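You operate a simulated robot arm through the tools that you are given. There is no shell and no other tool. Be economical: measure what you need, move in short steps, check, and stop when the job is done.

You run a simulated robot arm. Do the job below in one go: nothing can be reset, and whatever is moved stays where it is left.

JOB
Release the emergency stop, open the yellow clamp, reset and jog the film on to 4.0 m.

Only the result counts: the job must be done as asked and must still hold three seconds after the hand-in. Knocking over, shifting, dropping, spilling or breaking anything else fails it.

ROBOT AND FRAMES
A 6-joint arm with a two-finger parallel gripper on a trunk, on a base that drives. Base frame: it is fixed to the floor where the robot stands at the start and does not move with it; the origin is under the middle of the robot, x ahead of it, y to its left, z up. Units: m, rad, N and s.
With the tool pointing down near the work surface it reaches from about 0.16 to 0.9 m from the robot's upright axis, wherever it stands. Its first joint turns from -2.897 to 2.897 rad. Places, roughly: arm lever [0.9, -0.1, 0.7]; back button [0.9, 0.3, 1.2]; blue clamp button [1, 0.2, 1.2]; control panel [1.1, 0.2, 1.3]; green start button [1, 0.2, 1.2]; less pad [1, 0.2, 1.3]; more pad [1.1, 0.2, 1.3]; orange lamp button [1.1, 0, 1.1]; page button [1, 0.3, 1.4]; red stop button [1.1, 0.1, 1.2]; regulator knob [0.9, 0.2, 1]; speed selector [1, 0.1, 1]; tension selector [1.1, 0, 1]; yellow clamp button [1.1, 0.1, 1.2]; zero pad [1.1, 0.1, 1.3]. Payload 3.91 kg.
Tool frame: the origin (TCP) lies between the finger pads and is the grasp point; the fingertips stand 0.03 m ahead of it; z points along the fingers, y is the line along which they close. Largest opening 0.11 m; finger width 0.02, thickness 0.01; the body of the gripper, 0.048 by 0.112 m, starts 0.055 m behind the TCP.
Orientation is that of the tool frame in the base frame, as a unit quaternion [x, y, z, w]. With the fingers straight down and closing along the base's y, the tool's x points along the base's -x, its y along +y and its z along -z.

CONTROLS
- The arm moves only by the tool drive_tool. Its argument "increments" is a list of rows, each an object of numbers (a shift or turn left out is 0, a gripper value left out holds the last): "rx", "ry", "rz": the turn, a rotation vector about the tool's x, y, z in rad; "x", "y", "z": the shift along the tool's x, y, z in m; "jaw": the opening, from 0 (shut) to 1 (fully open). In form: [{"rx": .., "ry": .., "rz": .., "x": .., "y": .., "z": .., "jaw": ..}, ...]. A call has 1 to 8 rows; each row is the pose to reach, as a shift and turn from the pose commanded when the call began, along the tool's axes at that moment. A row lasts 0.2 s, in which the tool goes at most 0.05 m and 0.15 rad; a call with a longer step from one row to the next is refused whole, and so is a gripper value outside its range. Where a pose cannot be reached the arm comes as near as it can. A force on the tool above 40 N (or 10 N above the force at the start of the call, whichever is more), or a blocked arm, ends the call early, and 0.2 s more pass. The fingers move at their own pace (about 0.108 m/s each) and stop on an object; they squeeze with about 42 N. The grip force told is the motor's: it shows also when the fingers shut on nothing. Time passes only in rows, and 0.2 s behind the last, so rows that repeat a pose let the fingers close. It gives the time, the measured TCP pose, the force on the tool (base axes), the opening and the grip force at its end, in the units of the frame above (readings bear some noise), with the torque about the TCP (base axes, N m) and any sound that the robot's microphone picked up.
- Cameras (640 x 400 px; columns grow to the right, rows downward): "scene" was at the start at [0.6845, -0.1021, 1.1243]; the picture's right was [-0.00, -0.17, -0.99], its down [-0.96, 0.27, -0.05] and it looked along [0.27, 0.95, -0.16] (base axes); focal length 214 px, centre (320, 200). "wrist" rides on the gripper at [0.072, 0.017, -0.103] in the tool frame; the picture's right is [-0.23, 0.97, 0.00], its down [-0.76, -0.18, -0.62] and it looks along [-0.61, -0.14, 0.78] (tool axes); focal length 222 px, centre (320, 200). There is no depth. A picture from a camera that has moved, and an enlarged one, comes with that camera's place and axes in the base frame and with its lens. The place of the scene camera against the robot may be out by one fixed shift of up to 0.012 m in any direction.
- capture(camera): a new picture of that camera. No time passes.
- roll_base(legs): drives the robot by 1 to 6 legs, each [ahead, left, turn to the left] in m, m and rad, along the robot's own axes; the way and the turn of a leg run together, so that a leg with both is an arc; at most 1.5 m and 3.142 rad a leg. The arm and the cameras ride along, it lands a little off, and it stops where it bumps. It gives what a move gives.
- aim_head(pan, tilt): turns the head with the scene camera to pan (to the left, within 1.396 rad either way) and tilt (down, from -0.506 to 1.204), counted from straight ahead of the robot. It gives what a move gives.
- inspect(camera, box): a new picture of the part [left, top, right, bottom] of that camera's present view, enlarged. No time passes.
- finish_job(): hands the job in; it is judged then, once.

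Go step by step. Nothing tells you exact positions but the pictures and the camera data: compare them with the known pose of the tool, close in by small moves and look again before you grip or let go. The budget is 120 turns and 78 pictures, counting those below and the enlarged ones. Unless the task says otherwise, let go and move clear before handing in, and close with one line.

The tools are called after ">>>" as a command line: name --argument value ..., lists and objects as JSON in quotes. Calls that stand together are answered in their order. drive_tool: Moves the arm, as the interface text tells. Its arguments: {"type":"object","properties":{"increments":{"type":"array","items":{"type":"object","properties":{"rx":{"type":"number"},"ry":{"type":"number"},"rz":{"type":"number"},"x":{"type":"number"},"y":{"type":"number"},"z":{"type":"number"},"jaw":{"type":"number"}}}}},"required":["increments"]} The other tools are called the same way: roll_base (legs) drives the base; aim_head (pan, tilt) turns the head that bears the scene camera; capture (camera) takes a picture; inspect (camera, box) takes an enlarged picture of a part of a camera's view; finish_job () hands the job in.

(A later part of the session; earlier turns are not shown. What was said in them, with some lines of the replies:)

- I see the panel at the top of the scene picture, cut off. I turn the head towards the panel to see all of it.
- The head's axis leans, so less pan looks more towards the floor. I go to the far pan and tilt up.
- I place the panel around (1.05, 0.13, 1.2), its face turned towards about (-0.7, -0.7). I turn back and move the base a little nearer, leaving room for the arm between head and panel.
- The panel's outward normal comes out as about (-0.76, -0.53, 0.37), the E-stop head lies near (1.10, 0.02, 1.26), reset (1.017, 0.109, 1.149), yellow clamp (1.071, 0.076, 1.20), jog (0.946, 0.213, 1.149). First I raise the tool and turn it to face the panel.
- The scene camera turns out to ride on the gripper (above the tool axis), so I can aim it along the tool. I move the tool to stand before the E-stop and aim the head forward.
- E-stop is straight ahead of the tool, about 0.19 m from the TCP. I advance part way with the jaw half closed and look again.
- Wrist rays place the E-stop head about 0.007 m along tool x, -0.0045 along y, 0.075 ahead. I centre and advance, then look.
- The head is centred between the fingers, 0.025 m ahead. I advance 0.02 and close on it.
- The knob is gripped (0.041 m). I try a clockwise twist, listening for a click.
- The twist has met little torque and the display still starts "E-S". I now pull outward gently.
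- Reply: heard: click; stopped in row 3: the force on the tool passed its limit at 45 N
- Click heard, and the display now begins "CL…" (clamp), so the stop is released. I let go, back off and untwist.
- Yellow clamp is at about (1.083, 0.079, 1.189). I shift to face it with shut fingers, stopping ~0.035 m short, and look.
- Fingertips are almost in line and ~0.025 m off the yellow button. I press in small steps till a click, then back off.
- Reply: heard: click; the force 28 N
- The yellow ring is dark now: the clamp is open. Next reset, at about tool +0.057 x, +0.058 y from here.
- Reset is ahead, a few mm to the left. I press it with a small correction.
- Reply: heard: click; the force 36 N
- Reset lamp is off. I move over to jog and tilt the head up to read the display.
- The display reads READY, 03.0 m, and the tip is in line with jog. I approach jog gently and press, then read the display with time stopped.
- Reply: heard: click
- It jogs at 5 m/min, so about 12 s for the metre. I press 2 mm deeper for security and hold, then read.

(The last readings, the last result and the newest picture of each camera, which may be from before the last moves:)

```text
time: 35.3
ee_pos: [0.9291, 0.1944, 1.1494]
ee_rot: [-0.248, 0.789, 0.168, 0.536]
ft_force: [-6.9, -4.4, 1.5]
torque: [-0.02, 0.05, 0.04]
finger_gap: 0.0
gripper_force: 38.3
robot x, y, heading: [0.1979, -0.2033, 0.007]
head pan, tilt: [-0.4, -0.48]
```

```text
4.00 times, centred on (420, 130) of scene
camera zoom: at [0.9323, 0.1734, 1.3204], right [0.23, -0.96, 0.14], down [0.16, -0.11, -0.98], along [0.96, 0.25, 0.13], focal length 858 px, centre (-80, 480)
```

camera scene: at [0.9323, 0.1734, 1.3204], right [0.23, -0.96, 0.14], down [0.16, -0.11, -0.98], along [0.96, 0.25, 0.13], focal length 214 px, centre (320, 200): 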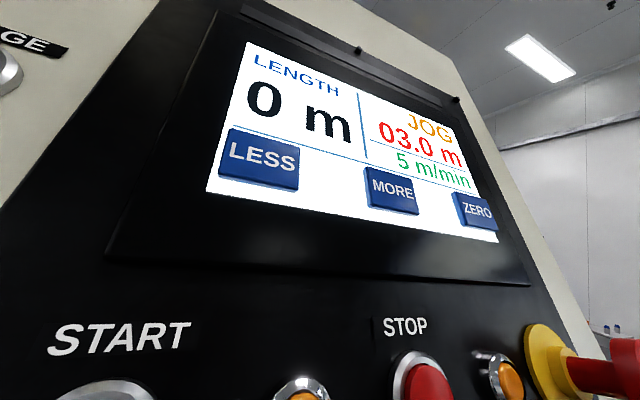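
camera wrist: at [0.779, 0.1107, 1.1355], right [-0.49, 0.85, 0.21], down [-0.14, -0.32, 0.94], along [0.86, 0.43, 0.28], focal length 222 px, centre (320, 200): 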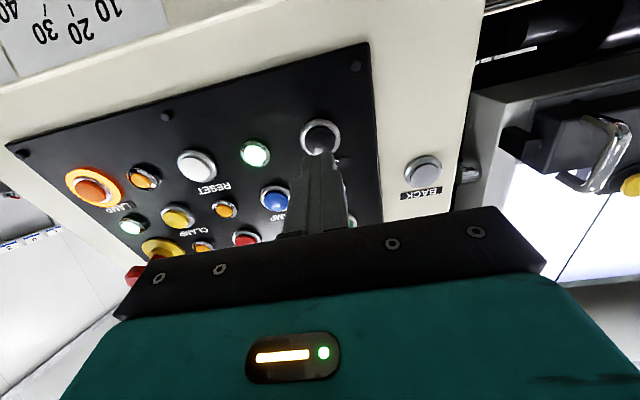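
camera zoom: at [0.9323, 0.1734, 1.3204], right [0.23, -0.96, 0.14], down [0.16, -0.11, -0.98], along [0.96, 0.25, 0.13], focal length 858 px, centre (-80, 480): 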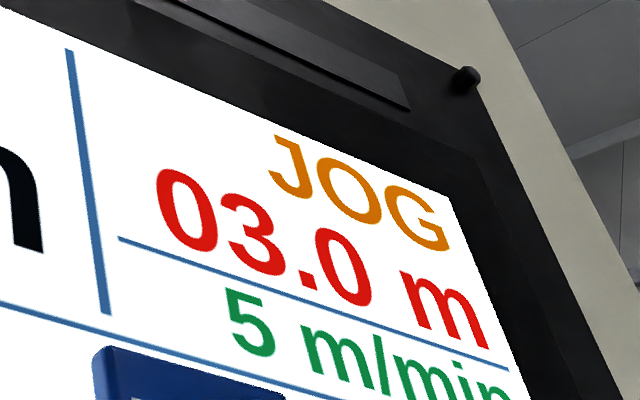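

The red 03.0 has not changed after ~2.8 s. I let off jog to be safe and look for another counter: a small red LED display hangs on the machine to the left.

>>> drive_tool --increments '[{"z": -0.015}, {"z": -0.03}]'

>>> capture --camera "scene"

>>> aim_head --pan 1.2 --tilt -0.45

>>> capture --camera "scene"

```text
time: 35.9
ee_pos: [0.9073, 0.1795, 1.159]
ee_rot: [-0.248, 0.789, 0.168, 0.536]
ft_force: [-0.2, -0.6, 0.2]
torque: [0.0, 0.02, -0.03]
finger_gap: 0.0
gripper_force: 37.8
robot x, y, heading: [0.1991, -0.1992, 0.01]
head pan, tilt: [-0.4, -0.48]
```

```text
37 pictures are left
camera scene: at [0.9108, 0.1586, 1.3309], right [0.23, -0.96, 0.14], down [0.16, -0.11, -0.98], along [0.96, 0.25, 0.13], focal length 214 px, centre (320, 200)
```

scene: 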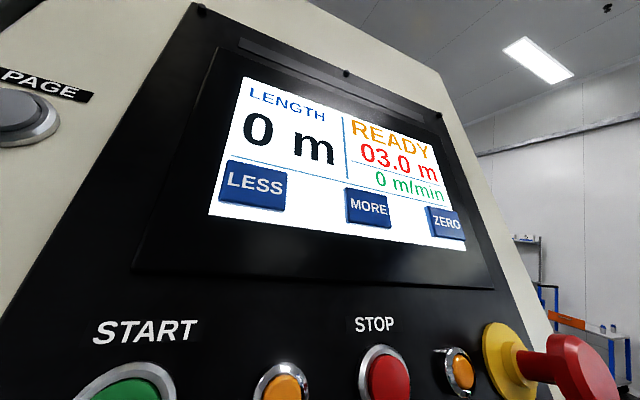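

```text
time: 37.5
ee_pos: [0.9067, 0.1797, 1.1598]
ee_rot: [-0.248, 0.789, 0.169, 0.536]
ft_force: [0.3, -0.1, 0.1]
torque: [0.02, -0.03, -0.03]
finger_gap: 0.0
gripper_force: 37.6
robot x, y, heading: [0.2007, -0.1979, 0.012]
head pan, tilt: [1.201, -0.45]
```

```text
36 pictures are left
camera scene: at [0.8285, 0.2133, 1.3434], right [0.92, 0.2, -0.34], down [-0.38, 0.23, -0.9], along [-0.1, 0.95, 0.28], focal length 214 px, centre (320, 200)
```

scene: 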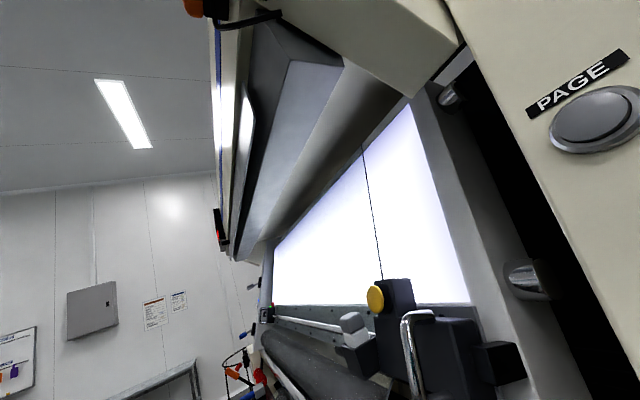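

>>> inspect --camera "scene" --box '[190, 195, 254, 265]'

```text
5.71 times, centred on (222, 230) of scene
camera zoom: at [0.8285, 0.2133, 1.3434], right [0.92, 0.2, -0.34], down [-0.38, 0.23, -0.9], along [-0.1, 0.95, 0.28], focal length 1226 px, centre (880, 29)
```

zoom: 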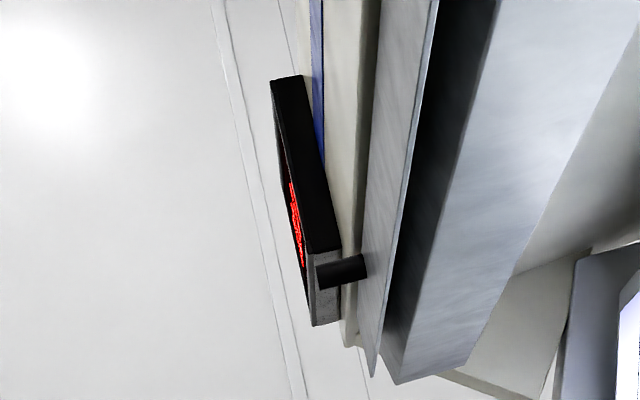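

I back the tool off along its axis to see that LED display's face.

>>> drive_tool --increments '[{"z": -0.048}, {"z": -0.096}, {"z": -0.144}, {"z": -0.192}, {"z": -0.24}, {"z": -0.288}, {"z": -0.336}]'

>>> capture --camera "scene"

```text
time: 39.1
ee_pos: [0.6509, 0.0001, 1.2823]
ee_rot: [-0.248, 0.789, 0.169, 0.535]
ft_force: [0.8, 0.1, -0.5]
torque: [0.01, -0.01, 0.0]
finger_gap: 0.0
gripper_force: 37.9
robot x, y, heading: [0.201, -0.2007, 0.008]
head pan, tilt: [1.201, -0.45]
```

```text
34 pictures are left
camera scene: at [0.573, 0.0338, 1.4661], right [0.92, 0.2, -0.34], down [-0.39, 0.23, -0.89], along [-0.1, 0.95, 0.29], focal length 214 px, centre (320, 200)
```

scene: 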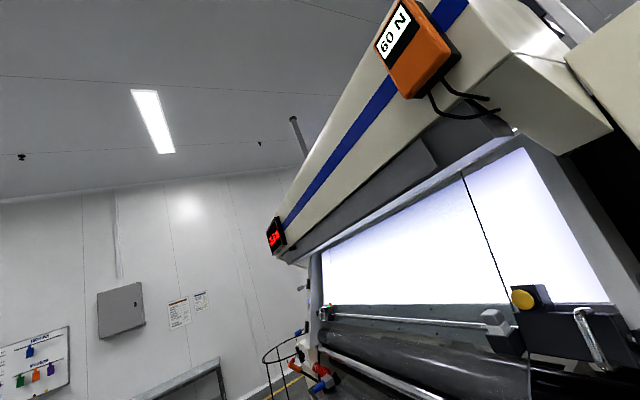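

>>> inspect --camera "scene" --box '[260, 215, 292, 255]'

```text
10.00 times, centred on (276, 235) of scene
camera zoom: at [0.573, 0.0338, 1.4661], right [0.92, 0.2, -0.34], down [-0.39, 0.23, -0.89], along [-0.1, 0.95, 0.29], focal length 2145 px, centre (760, -150)
```

zoom: 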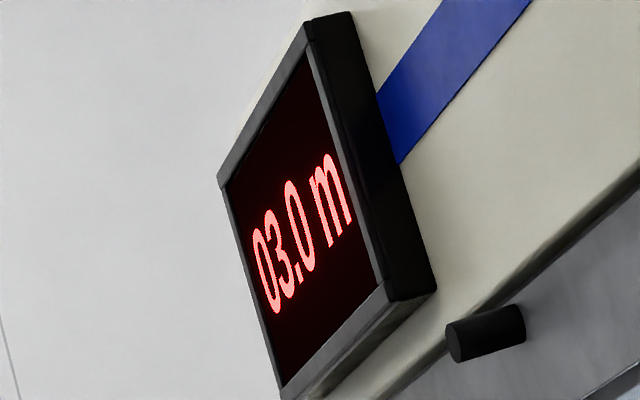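

Both counters read 03.0 m. I return to jog and hold it longer, reading every second or two.

>>> drive_tool --increments '[{"z": 0.048}, {"z": 0.096}, {"z": 0.144}, {"z": 0.192}, {"z": 0.24}, {"z": 0.288}, {"z": 0.336}, {"z": 0.336}]'

>>> aim_head --pan -0.4 --tilt -0.48

>>> drive_tool --increments '[{"z": 0.015}, {"z": 0.024}, {"z": 0.029}, {"z": 0.032}, {"z": 0.032}, {"z": 0.032}, {"z": 0.032}, {"z": 0.032}]'

>>> drive_tool --increments '[{}, {}, {}, {}, {}, {}, {}, {}]'

>>> inspect --camera "scene" --box '[180, 0, 520, 220]'

```text
time: 40.9
ee_pos: [0.9072, 0.182, 1.1591]
ee_rot: [-0.248, 0.789, 0.168, 0.537]
ft_force: [0.1, 0.2, 0.6]
torque: [-0.04, -0.02, 0.04]
finger_gap: 0.0
gripper_force: 37.8
robot x, y, heading: [0.2031, -0.2019, 0.011]
head pan, tilt: [1.201, -0.45]
```

```text
time: 42.6
ee_pos: [0.9075, 0.1805, 1.159]
ee_rot: [-0.248, 0.789, 0.169, 0.536]
ft_force: [0.4, -0.4, 0.1]
torque: [-0.02, 0.01, -0.04]
finger_gap: 0.0
gripper_force: 37.9
robot x, y, heading: [0.1997, -0.2013, 0.009]
head pan, tilt: [-0.4, -0.48]
```

```text
time: 44.4
ee_pos: [0.9301, 0.1961, 1.1482]
ee_rot: [-0.249, 0.788, 0.17, 0.537]
ft_force: [-16.9, -5.7, 3.2]
torque: [-0.07, 0.18, 0.12]
finger_gap: 0.0
gripper_force: 38.1
robot x, y, heading: [0.2004, -0.2014, 0.005]
head pan, tilt: [-0.4, -0.48]
heard: click
```

```text
time: 46.2
ee_pos: [0.9303, 0.1964, 1.1487]
ee_rot: [-0.249, 0.788, 0.169, 0.537]
ft_force: [-14.0, -3.8, 6.7]
torque: [0.01, 0.04, 0.08]
finger_gap: 0.0001
gripper_force: 37.0
robot x, y, heading: [0.2039, -0.1984, 0.008]
head pan, tilt: [-0.4, -0.48]
```

```text
1.82 times, centred on (350, 110) of scene
camera zoom: at [0.9334, 0.1751, 1.3203], right [0.23, -0.96, 0.14], down [0.16, -0.11, -0.98], along [0.96, 0.25, 0.13], focal length 390 px, centre (266, 364)
```

zoom: 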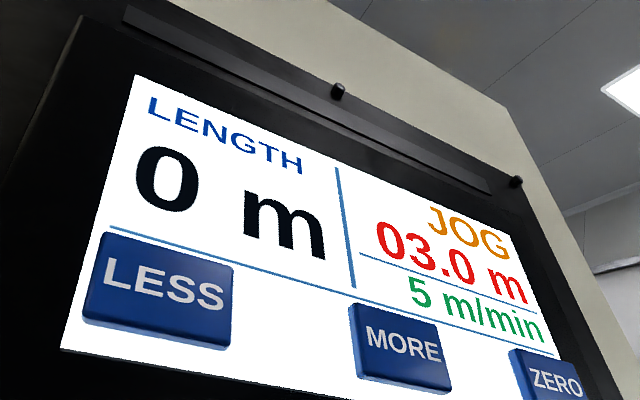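

>>> drive_tool --increments '[{}, {}, {}, {}, {}]'

>>> inspect --camera "scene" --box '[180, 0, 520, 220]'

```text
time: 47.4
ee_pos: [0.9306, 0.1968, 1.1482]
ee_rot: [-0.248, 0.789, 0.169, 0.537]
ft_force: [-12.3, -5.3, 8.6]
torque: [0.05, -0.03, 0.08]
finger_gap: 0.0
gripper_force: 38.5
robot x, y, heading: [0.2011, -0.2019, 0.011]
head pan, tilt: [-0.4, -0.48]
```

```text
1.82 times, centred on (350, 110) of scene
camera zoom: at [0.9334, 0.175, 1.3203], right [0.23, -0.96, 0.14], down [0.16, -0.11, -0.98], along [0.96, 0.25, 0.13], focal length 390 px, centre (266, 364)
```

zoom: 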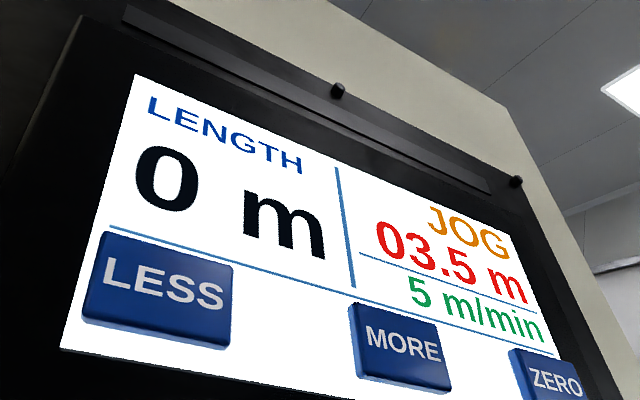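

It counts in half-metre steps: 03.5 now (flipped between 46.2 and 47.4 s), so 04.0 should come at about 52.2–53.4 s. I hold on to about 51.8 s and then read at short intervals.

>>> drive_tool --increments '[{}, {}, {}, {}, {}, {}, {}, {}]'

>>> drive_tool --increments '[{}, {}, {}, {}, {}, {}, {}, {}]'

>>> drive_tool --increments '[{}, {}]'

>>> inspect --camera "scene" --box '[180, 0, 520, 220]'

```text
time: 49.2
ee_pos: [0.9307, 0.1976, 1.1497]
ee_rot: [-0.248, 0.789, 0.168, 0.537]
ft_force: [-12.1, -7.2, 8.4]
torque: [0.02, 0.05, 0.05]
finger_gap: 0.0
gripper_force: 38.1
robot x, y, heading: [0.2014, -0.2051, 0.012]
head pan, tilt: [-0.4, -0.48]
```

```text
time: 51.0
ee_pos: [0.9309, 0.1979, 1.1487]
ee_rot: [-0.248, 0.789, 0.168, 0.537]
ft_force: [-12.4, -8.7, 5.7]
torque: [-0.03, 0.09, -0.03]
finger_gap: 0.0
gripper_force: 37.7
robot x, y, heading: [0.1996, -0.198, 0.012]
head pan, tilt: [-0.4, -0.48]
```

```text
time: 51.6
ee_pos: [0.9306, 0.1977, 1.1493]
ee_rot: [-0.248, 0.788, 0.17, 0.538]
ft_force: [-12.4, -9.0, 5.3]
torque: [-0.05, 0.08, 0.02]
finger_gap: 0.0
gripper_force: 37.1
robot x, y, heading: [0.2005, -0.2018, 0.008]
head pan, tilt: [-0.4, -0.48]
```

```text
1.82 times, centred on (350, 110) of scene
camera zoom: at [0.9336, 0.175, 1.3201], right [0.23, -0.96, 0.14], down [0.16, -0.11, -0.98], along [0.96, 0.25, 0.13], focal length 390 px, centre (266, 364)
```

zoom: 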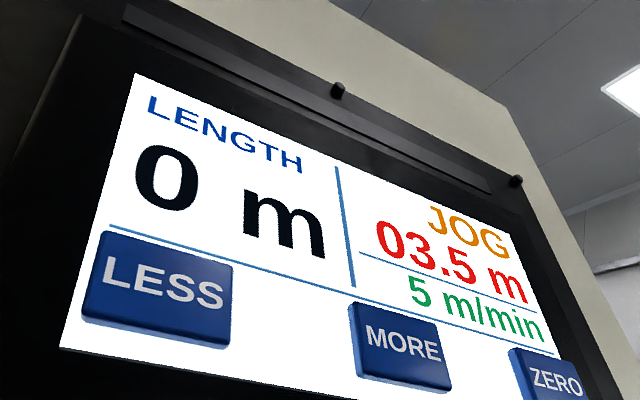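

>>> drive_tool --increments '[{}]'

>>> inspect --camera "scene" --box '[180, 0, 520, 220]'

```text
time: 52.0
ee_pos: [0.9309, 0.1968, 1.1488]
ee_rot: [-0.248, 0.789, 0.169, 0.536]
ft_force: [-12.4, -9.4, 5.5]
torque: [-0.04, 0.08, 0.03]
finger_gap: 0.0001
gripper_force: 37.7
robot x, y, heading: [0.2017, -0.198, 0.011]
head pan, tilt: [-0.4, -0.48]
```

```text
1.82 times, centred on (350, 110) of scene
camera zoom: at [0.9336, 0.175, 1.3201], right [0.23, -0.96, 0.14], down [0.16, -0.11, -0.98], along [0.96, 0.25, 0.13], focal length 390 px, centre (266, 364)
```

zoom: 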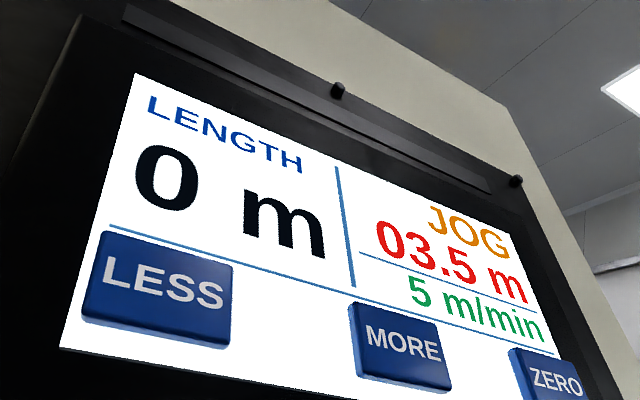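

Still 03.5 while jogging; I go on in 0.4 s steps.

>>> drive_tool --increments '[{}]'

>>> inspect --camera "scene" --box '[180, 0, 520, 220]'

```text
time: 52.4
ee_pos: [0.9299, 0.198, 1.1486]
ee_rot: [-0.248, 0.788, 0.17, 0.537]
ft_force: [-12.5, -8.6, 5.1]
torque: [-0.06, 0.07, -0.01]
finger_gap: 0.0
gripper_force: 37.6
robot x, y, heading: [0.2034, -0.2036, 0.012]
head pan, tilt: [-0.4, -0.48]
```

```text
1.82 times, centred on (350, 110) of scene
camera zoom: at [0.9336, 0.175, 1.3201], right [0.23, -0.96, 0.14], down [0.16, -0.11, -0.98], along [0.96, 0.25, 0.13], focal length 390 px, centre (266, 364)
```

zoom: 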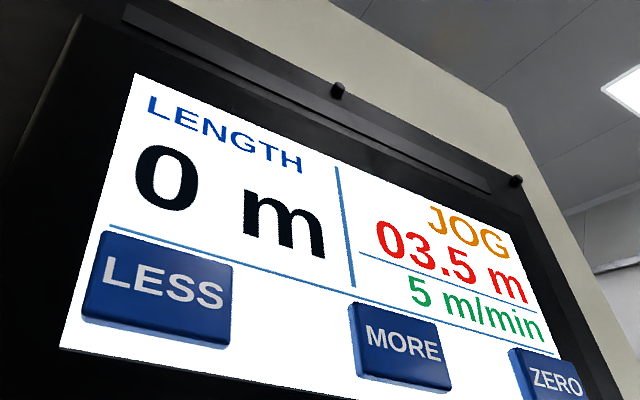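

>>> drive_tool --increments '[{}]'

>>> inspect --camera "scene" --box '[180, 0, 520, 220]'

```text
time: 52.8
ee_pos: [0.9316, 0.1968, 1.1495]
ee_rot: [-0.248, 0.788, 0.169, 0.537]
ft_force: [-13.0, -9.4, 5.6]
torque: [-0.06, 0.09, 0.01]
finger_gap: 0.0002
gripper_force: 37.5
robot x, y, heading: [0.2008, -0.2042, 0.011]
head pan, tilt: [-0.4, -0.48]
```

```text
1.82 times, centred on (350, 110) of scene
camera zoom: at [0.9336, 0.175, 1.3201], right [0.23, -0.96, 0.14], down [0.16, -0.11, -0.98], along [0.96, 0.25, 0.13], focal length 390 px, centre (266, 364)
```

zoom: 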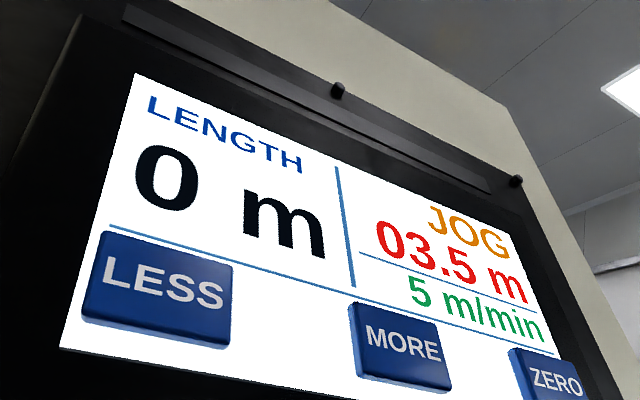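

>>> drive_tool --increments '[{}]'

>>> inspect --camera "scene" --box '[180, 0, 520, 220]'

```text
time: 53.2
ee_pos: [0.9301, 0.1966, 1.1491]
ee_rot: [-0.248, 0.788, 0.169, 0.537]
ft_force: [-12.3, -9.1, 5.5]
torque: [-0.07, 0.07, 0.0]
finger_gap: 0.0
gripper_force: 37.2
robot x, y, heading: [0.1993, -0.2019, 0.014]
head pan, tilt: [-0.4, -0.48]
```

```text
1.82 times, centred on (350, 110) of scene
camera zoom: at [0.9336, 0.175, 1.3201], right [0.23, -0.96, 0.14], down [0.16, -0.11, -0.98], along [0.96, 0.25, 0.13], focal length 390 px, centre (266, 364)
```

zoom: 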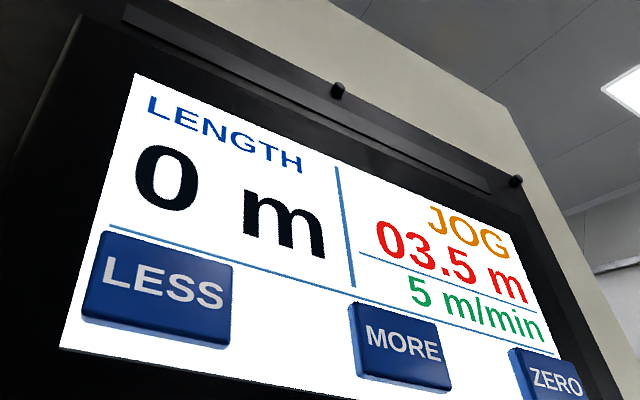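

>>> drive_tool --increments '[{}]'

>>> inspect --camera "scene" --box '[180, 0, 520, 220]'

```text
time: 53.6
ee_pos: [0.9301, 0.1958, 1.1485]
ee_rot: [-0.249, 0.788, 0.169, 0.537]
ft_force: [-11.8, -8.8, 5.8]
torque: [-0.04, 0.02, -0.01]
finger_gap: 0.0001
gripper_force: 37.2
robot x, y, heading: [0.1994, -0.2024, 0.008]
head pan, tilt: [-0.4, -0.48]
```

```text
1.82 times, centred on (350, 110) of scene
camera zoom: at [0.9336, 0.175, 1.3201], right [0.23, -0.96, 0.14], down [0.16, -0.11, -0.98], along [0.96, 0.25, 0.13], focal length 390 px, centre (266, 364)
```

zoom: 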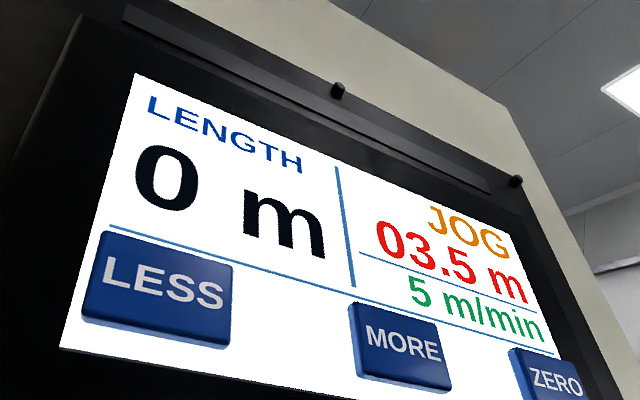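

>>> drive_tool --increments '[{}]'

>>> inspect --camera "scene" --box '[180, 0, 520, 220]'

```text
time: 54.0
ee_pos: [0.9306, 0.1967, 1.1492]
ee_rot: [-0.248, 0.788, 0.169, 0.537]
ft_force: [-11.8, -8.9, 5.7]
torque: [-0.07, 0.06, -0.01]
finger_gap: 0.0001
gripper_force: 37.0
robot x, y, heading: [0.196, -0.1998, 0.012]
head pan, tilt: [-0.4, -0.48]
```

```text
1.82 times, centred on (350, 110) of scene
camera zoom: at [0.9336, 0.175, 1.3201], right [0.23, -0.96, 0.14], down [0.16, -0.11, -0.98], along [0.96, 0.25, 0.13], focal length 390 px, centre (266, 364)
```

zoom: 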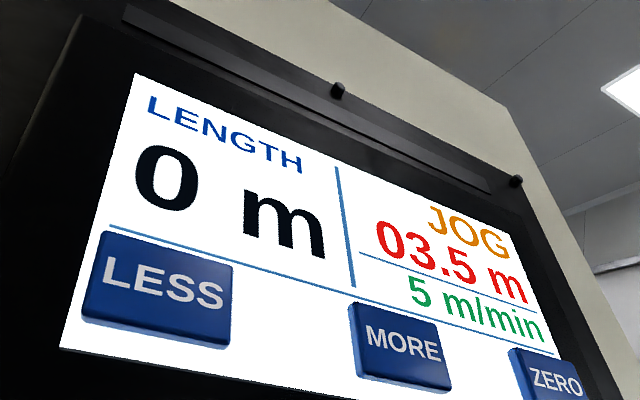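

>>> drive_tool --increments '[{}]'

>>> inspect --camera "scene" --box '[180, 0, 520, 220]'

```text
time: 54.4
ee_pos: [0.9304, 0.1975, 1.1486]
ee_rot: [-0.247, 0.789, 0.168, 0.537]
ft_force: [-12.7, -8.4, 4.7]
torque: [-0.05, 0.08, -0.04]
finger_gap: 0.0003
gripper_force: 37.8
robot x, y, heading: [0.1998, -0.2012, 0.01]
head pan, tilt: [-0.4, -0.48]
```

```text
1.82 times, centred on (350, 110) of scene
camera zoom: at [0.9336, 0.175, 1.3201], right [0.23, -0.96, 0.14], down [0.16, -0.11, -0.98], along [0.96, 0.25, 0.13], focal length 390 px, centre (266, 364)
```

zoom: 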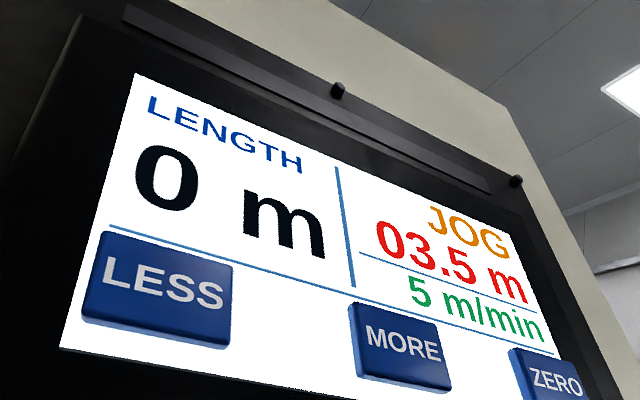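

It runs slower than shown, so the flip times will tell the true rate. I continue, in somewhat longer steps.

>>> drive_tool --increments '[{}, {}, {}]'

>>> inspect --camera "scene" --box '[180, 0, 520, 220]'

```text
time: 55.2
ee_pos: [0.9312, 0.1967, 1.1492]
ee_rot: [-0.249, 0.788, 0.17, 0.536]
ft_force: [-12.7, -8.7, 6.0]
torque: [-0.07, 0.07, 0.02]
finger_gap: 0.0
gripper_force: 37.9
robot x, y, heading: [0.2009, -0.2021, 0.009]
head pan, tilt: [-0.4, -0.48]
```

```text
1.82 times, centred on (350, 110) of scene
camera zoom: at [0.9336, 0.175, 1.3201], right [0.23, -0.96, 0.14], down [0.16, -0.11, -0.98], along [0.96, 0.25, 0.13], focal length 390 px, centre (266, 364)
```

zoom: 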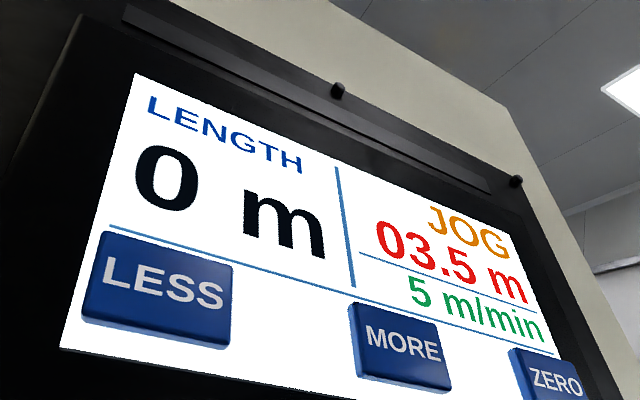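

>>> drive_tool --increments '[{}, {}, {}, {}]'

>>> inspect --camera "scene" --box '[180, 0, 520, 220]'

```text
time: 56.2
ee_pos: [0.9304, 0.1969, 1.1486]
ee_rot: [-0.248, 0.789, 0.169, 0.536]
ft_force: [-11.9, -9.6, 6.3]
torque: [-0.02, 0.07, 0.03]
finger_gap: 0.0
gripper_force: 38.0
robot x, y, heading: [0.1997, -0.2049, 0.009]
head pan, tilt: [-0.4, -0.48]
```

```text
1.82 times, centred on (350, 110) of scene
camera zoom: at [0.9335, 0.175, 1.3202], right [0.23, -0.96, 0.14], down [0.16, -0.11, -0.98], along [0.96, 0.25, 0.13], focal length 390 px, centre (266, 364)
```

zoom: 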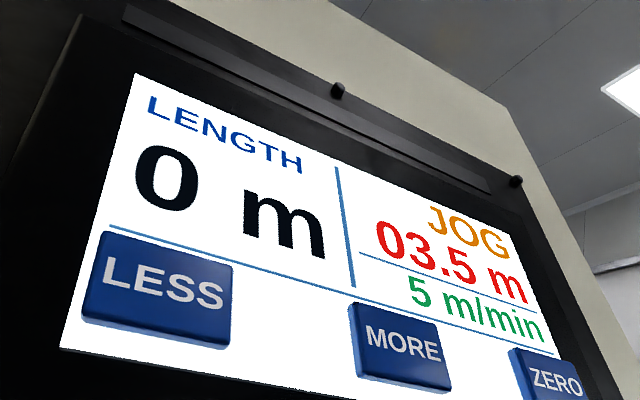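

>>> drive_tool --increments '[{}, {}, {}, {}, {}]'

>>> inspect --camera "scene" --box '[180, 0, 520, 220]'

```text
time: 57.4
ee_pos: [0.9299, 0.1978, 1.1493]
ee_rot: [-0.248, 0.789, 0.169, 0.537]
ft_force: [-12.4, -9.0, 6.9]
torque: [-0.04, 0.04, 0.01]
finger_gap: 0.0001
gripper_force: 38.0
robot x, y, heading: [0.1983, -0.2011, 0.009]
head pan, tilt: [-0.4, -0.48]
```

```text
1.82 times, centred on (350, 110) of scene
camera zoom: at [0.9335, 0.175, 1.3202], right [0.23, -0.96, 0.14], down [0.16, -0.11, -0.98], along [0.96, 0.25, 0.13], focal length 390 px, centre (266, 364)
```

zoom: 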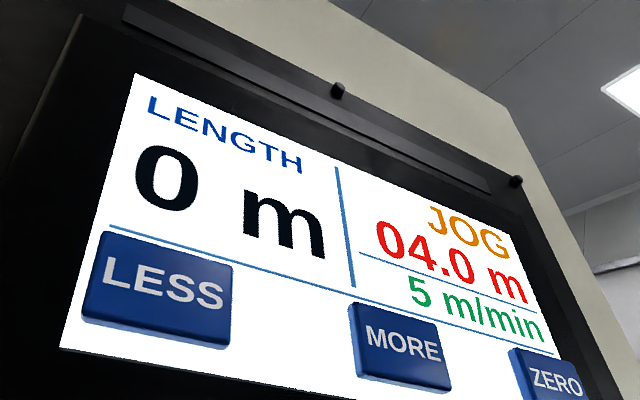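

04.0 shows now, having flipped at about 57 s. Flips come ~10 s apart (about 0.05 m/s, shown rounded as 5 m/min), so the display rounds to the nearest half metre and true 4.0 comes about 5 s after this flip. I hold ~4 s more, then let off.

>>> drive_tool --increments '[{}, {}, {}, {}, {}, {}, {}, {}]'

>>> inspect --camera "scene" --box '[180, 0, 520, 220]'

>>> drive_tool --increments '[{}, {}, {}, {}, {}, {}, {}, {}]'

>>> drive_tool --increments '[{}, {"z": -0.02}, {"z": -0.06}, {"z": -0.06}]'

>>> capture --camera "scene"

```text
time: 59.2
ee_pos: [0.9295, 0.1963, 1.1491]
ee_rot: [-0.248, 0.788, 0.169, 0.537]
ft_force: [-11.6, -9.0, 6.8]
torque: [-0.04, 0.06, 0.03]
finger_gap: 0.0001
gripper_force: 37.9
robot x, y, heading: [0.1994, -0.2019, 0.009]
head pan, tilt: [-0.4, -0.48]
```

```text
1.82 times, centred on (350, 110) of scene
camera zoom: at [0.9335, 0.175, 1.3201], right [0.23, -0.96, 0.14], down [0.16, -0.11, -0.98], along [0.96, 0.25, 0.13], focal length 390 px, centre (266, 364)
```

zoom: 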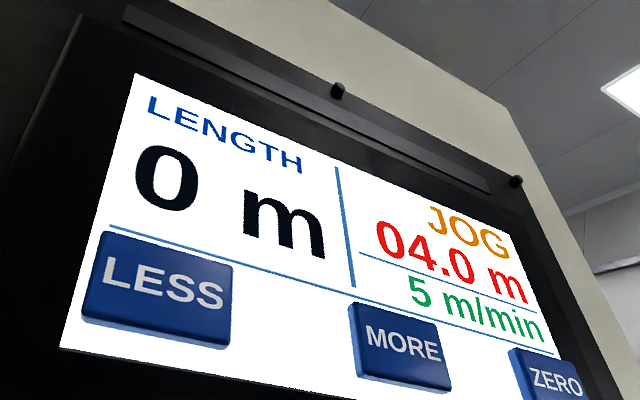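

```text
time: 61.0
ee_pos: [0.9303, 0.1969, 1.1487]
ee_rot: [-0.248, 0.789, 0.169, 0.536]
ft_force: [-12.3, -8.6, 7.2]
torque: [-0.01, 0.08, -0.01]
finger_gap: 0.0
gripper_force: 38.0
robot x, y, heading: [0.2018, -0.2009, 0.012]
head pan, tilt: [-0.4, -0.48]
```

```text
time: 62.0
ee_pos: [0.8859, 0.1645, 1.1687]
ee_rot: [-0.248, 0.789, 0.168, 0.536]
ft_force: [0.4, -0.1, -0.8]
torque: [-0.04, -0.01, 0.01]
finger_gap: 0.0
gripper_force: 38.0
robot x, y, heading: [0.2021, -0.2008, 0.007]
head pan, tilt: [-0.4, -0.48]
```

```text
18 pictures are left
camera scene: at [0.8897, 0.1428, 1.3406], right [0.23, -0.96, 0.14], down [0.16, -0.11, -0.98], along [0.96, 0.25, 0.13], focal length 214 px, centre (320, 200)
```

scene: 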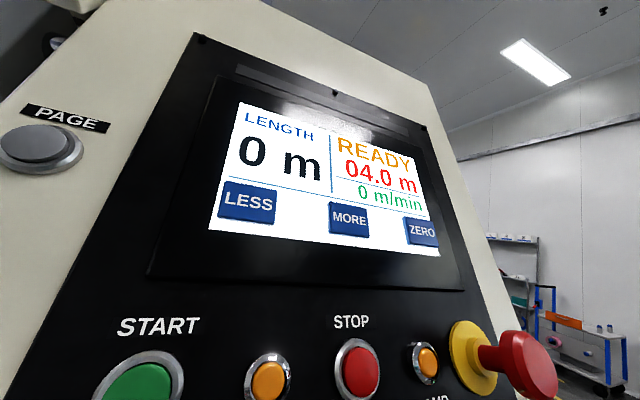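

The display reads READY, 04.0 m, 0 m/min. I back off a little more and hand in.

>>> drive_tool --increments '[{"z": -0.04}, {"z": -0.08}, {"z": -0.12}]'

>>> finish_job

```text
time: 62.8
ee_pos: [0.7937, 0.099, 1.2128]
ee_rot: [-0.248, 0.79, 0.168, 0.535]
ft_force: [1.2, 0.1, -0.1]
torque: [0.0, 0.04, 0.04]
finger_gap: 0.0
gripper_force: 37.7
robot x, y, heading: [0.2, -0.2025, 0.01]
head pan, tilt: [-0.4, -0.48]
```

```text
The job is handed in.
```

The emergency stop is released, the yellow clamp open and the machine reset; the film is jogged on and the display reads READY, 04.0 m, which it shows only to the nearest half metre, so by my timing the true length is close to 4.0 m.
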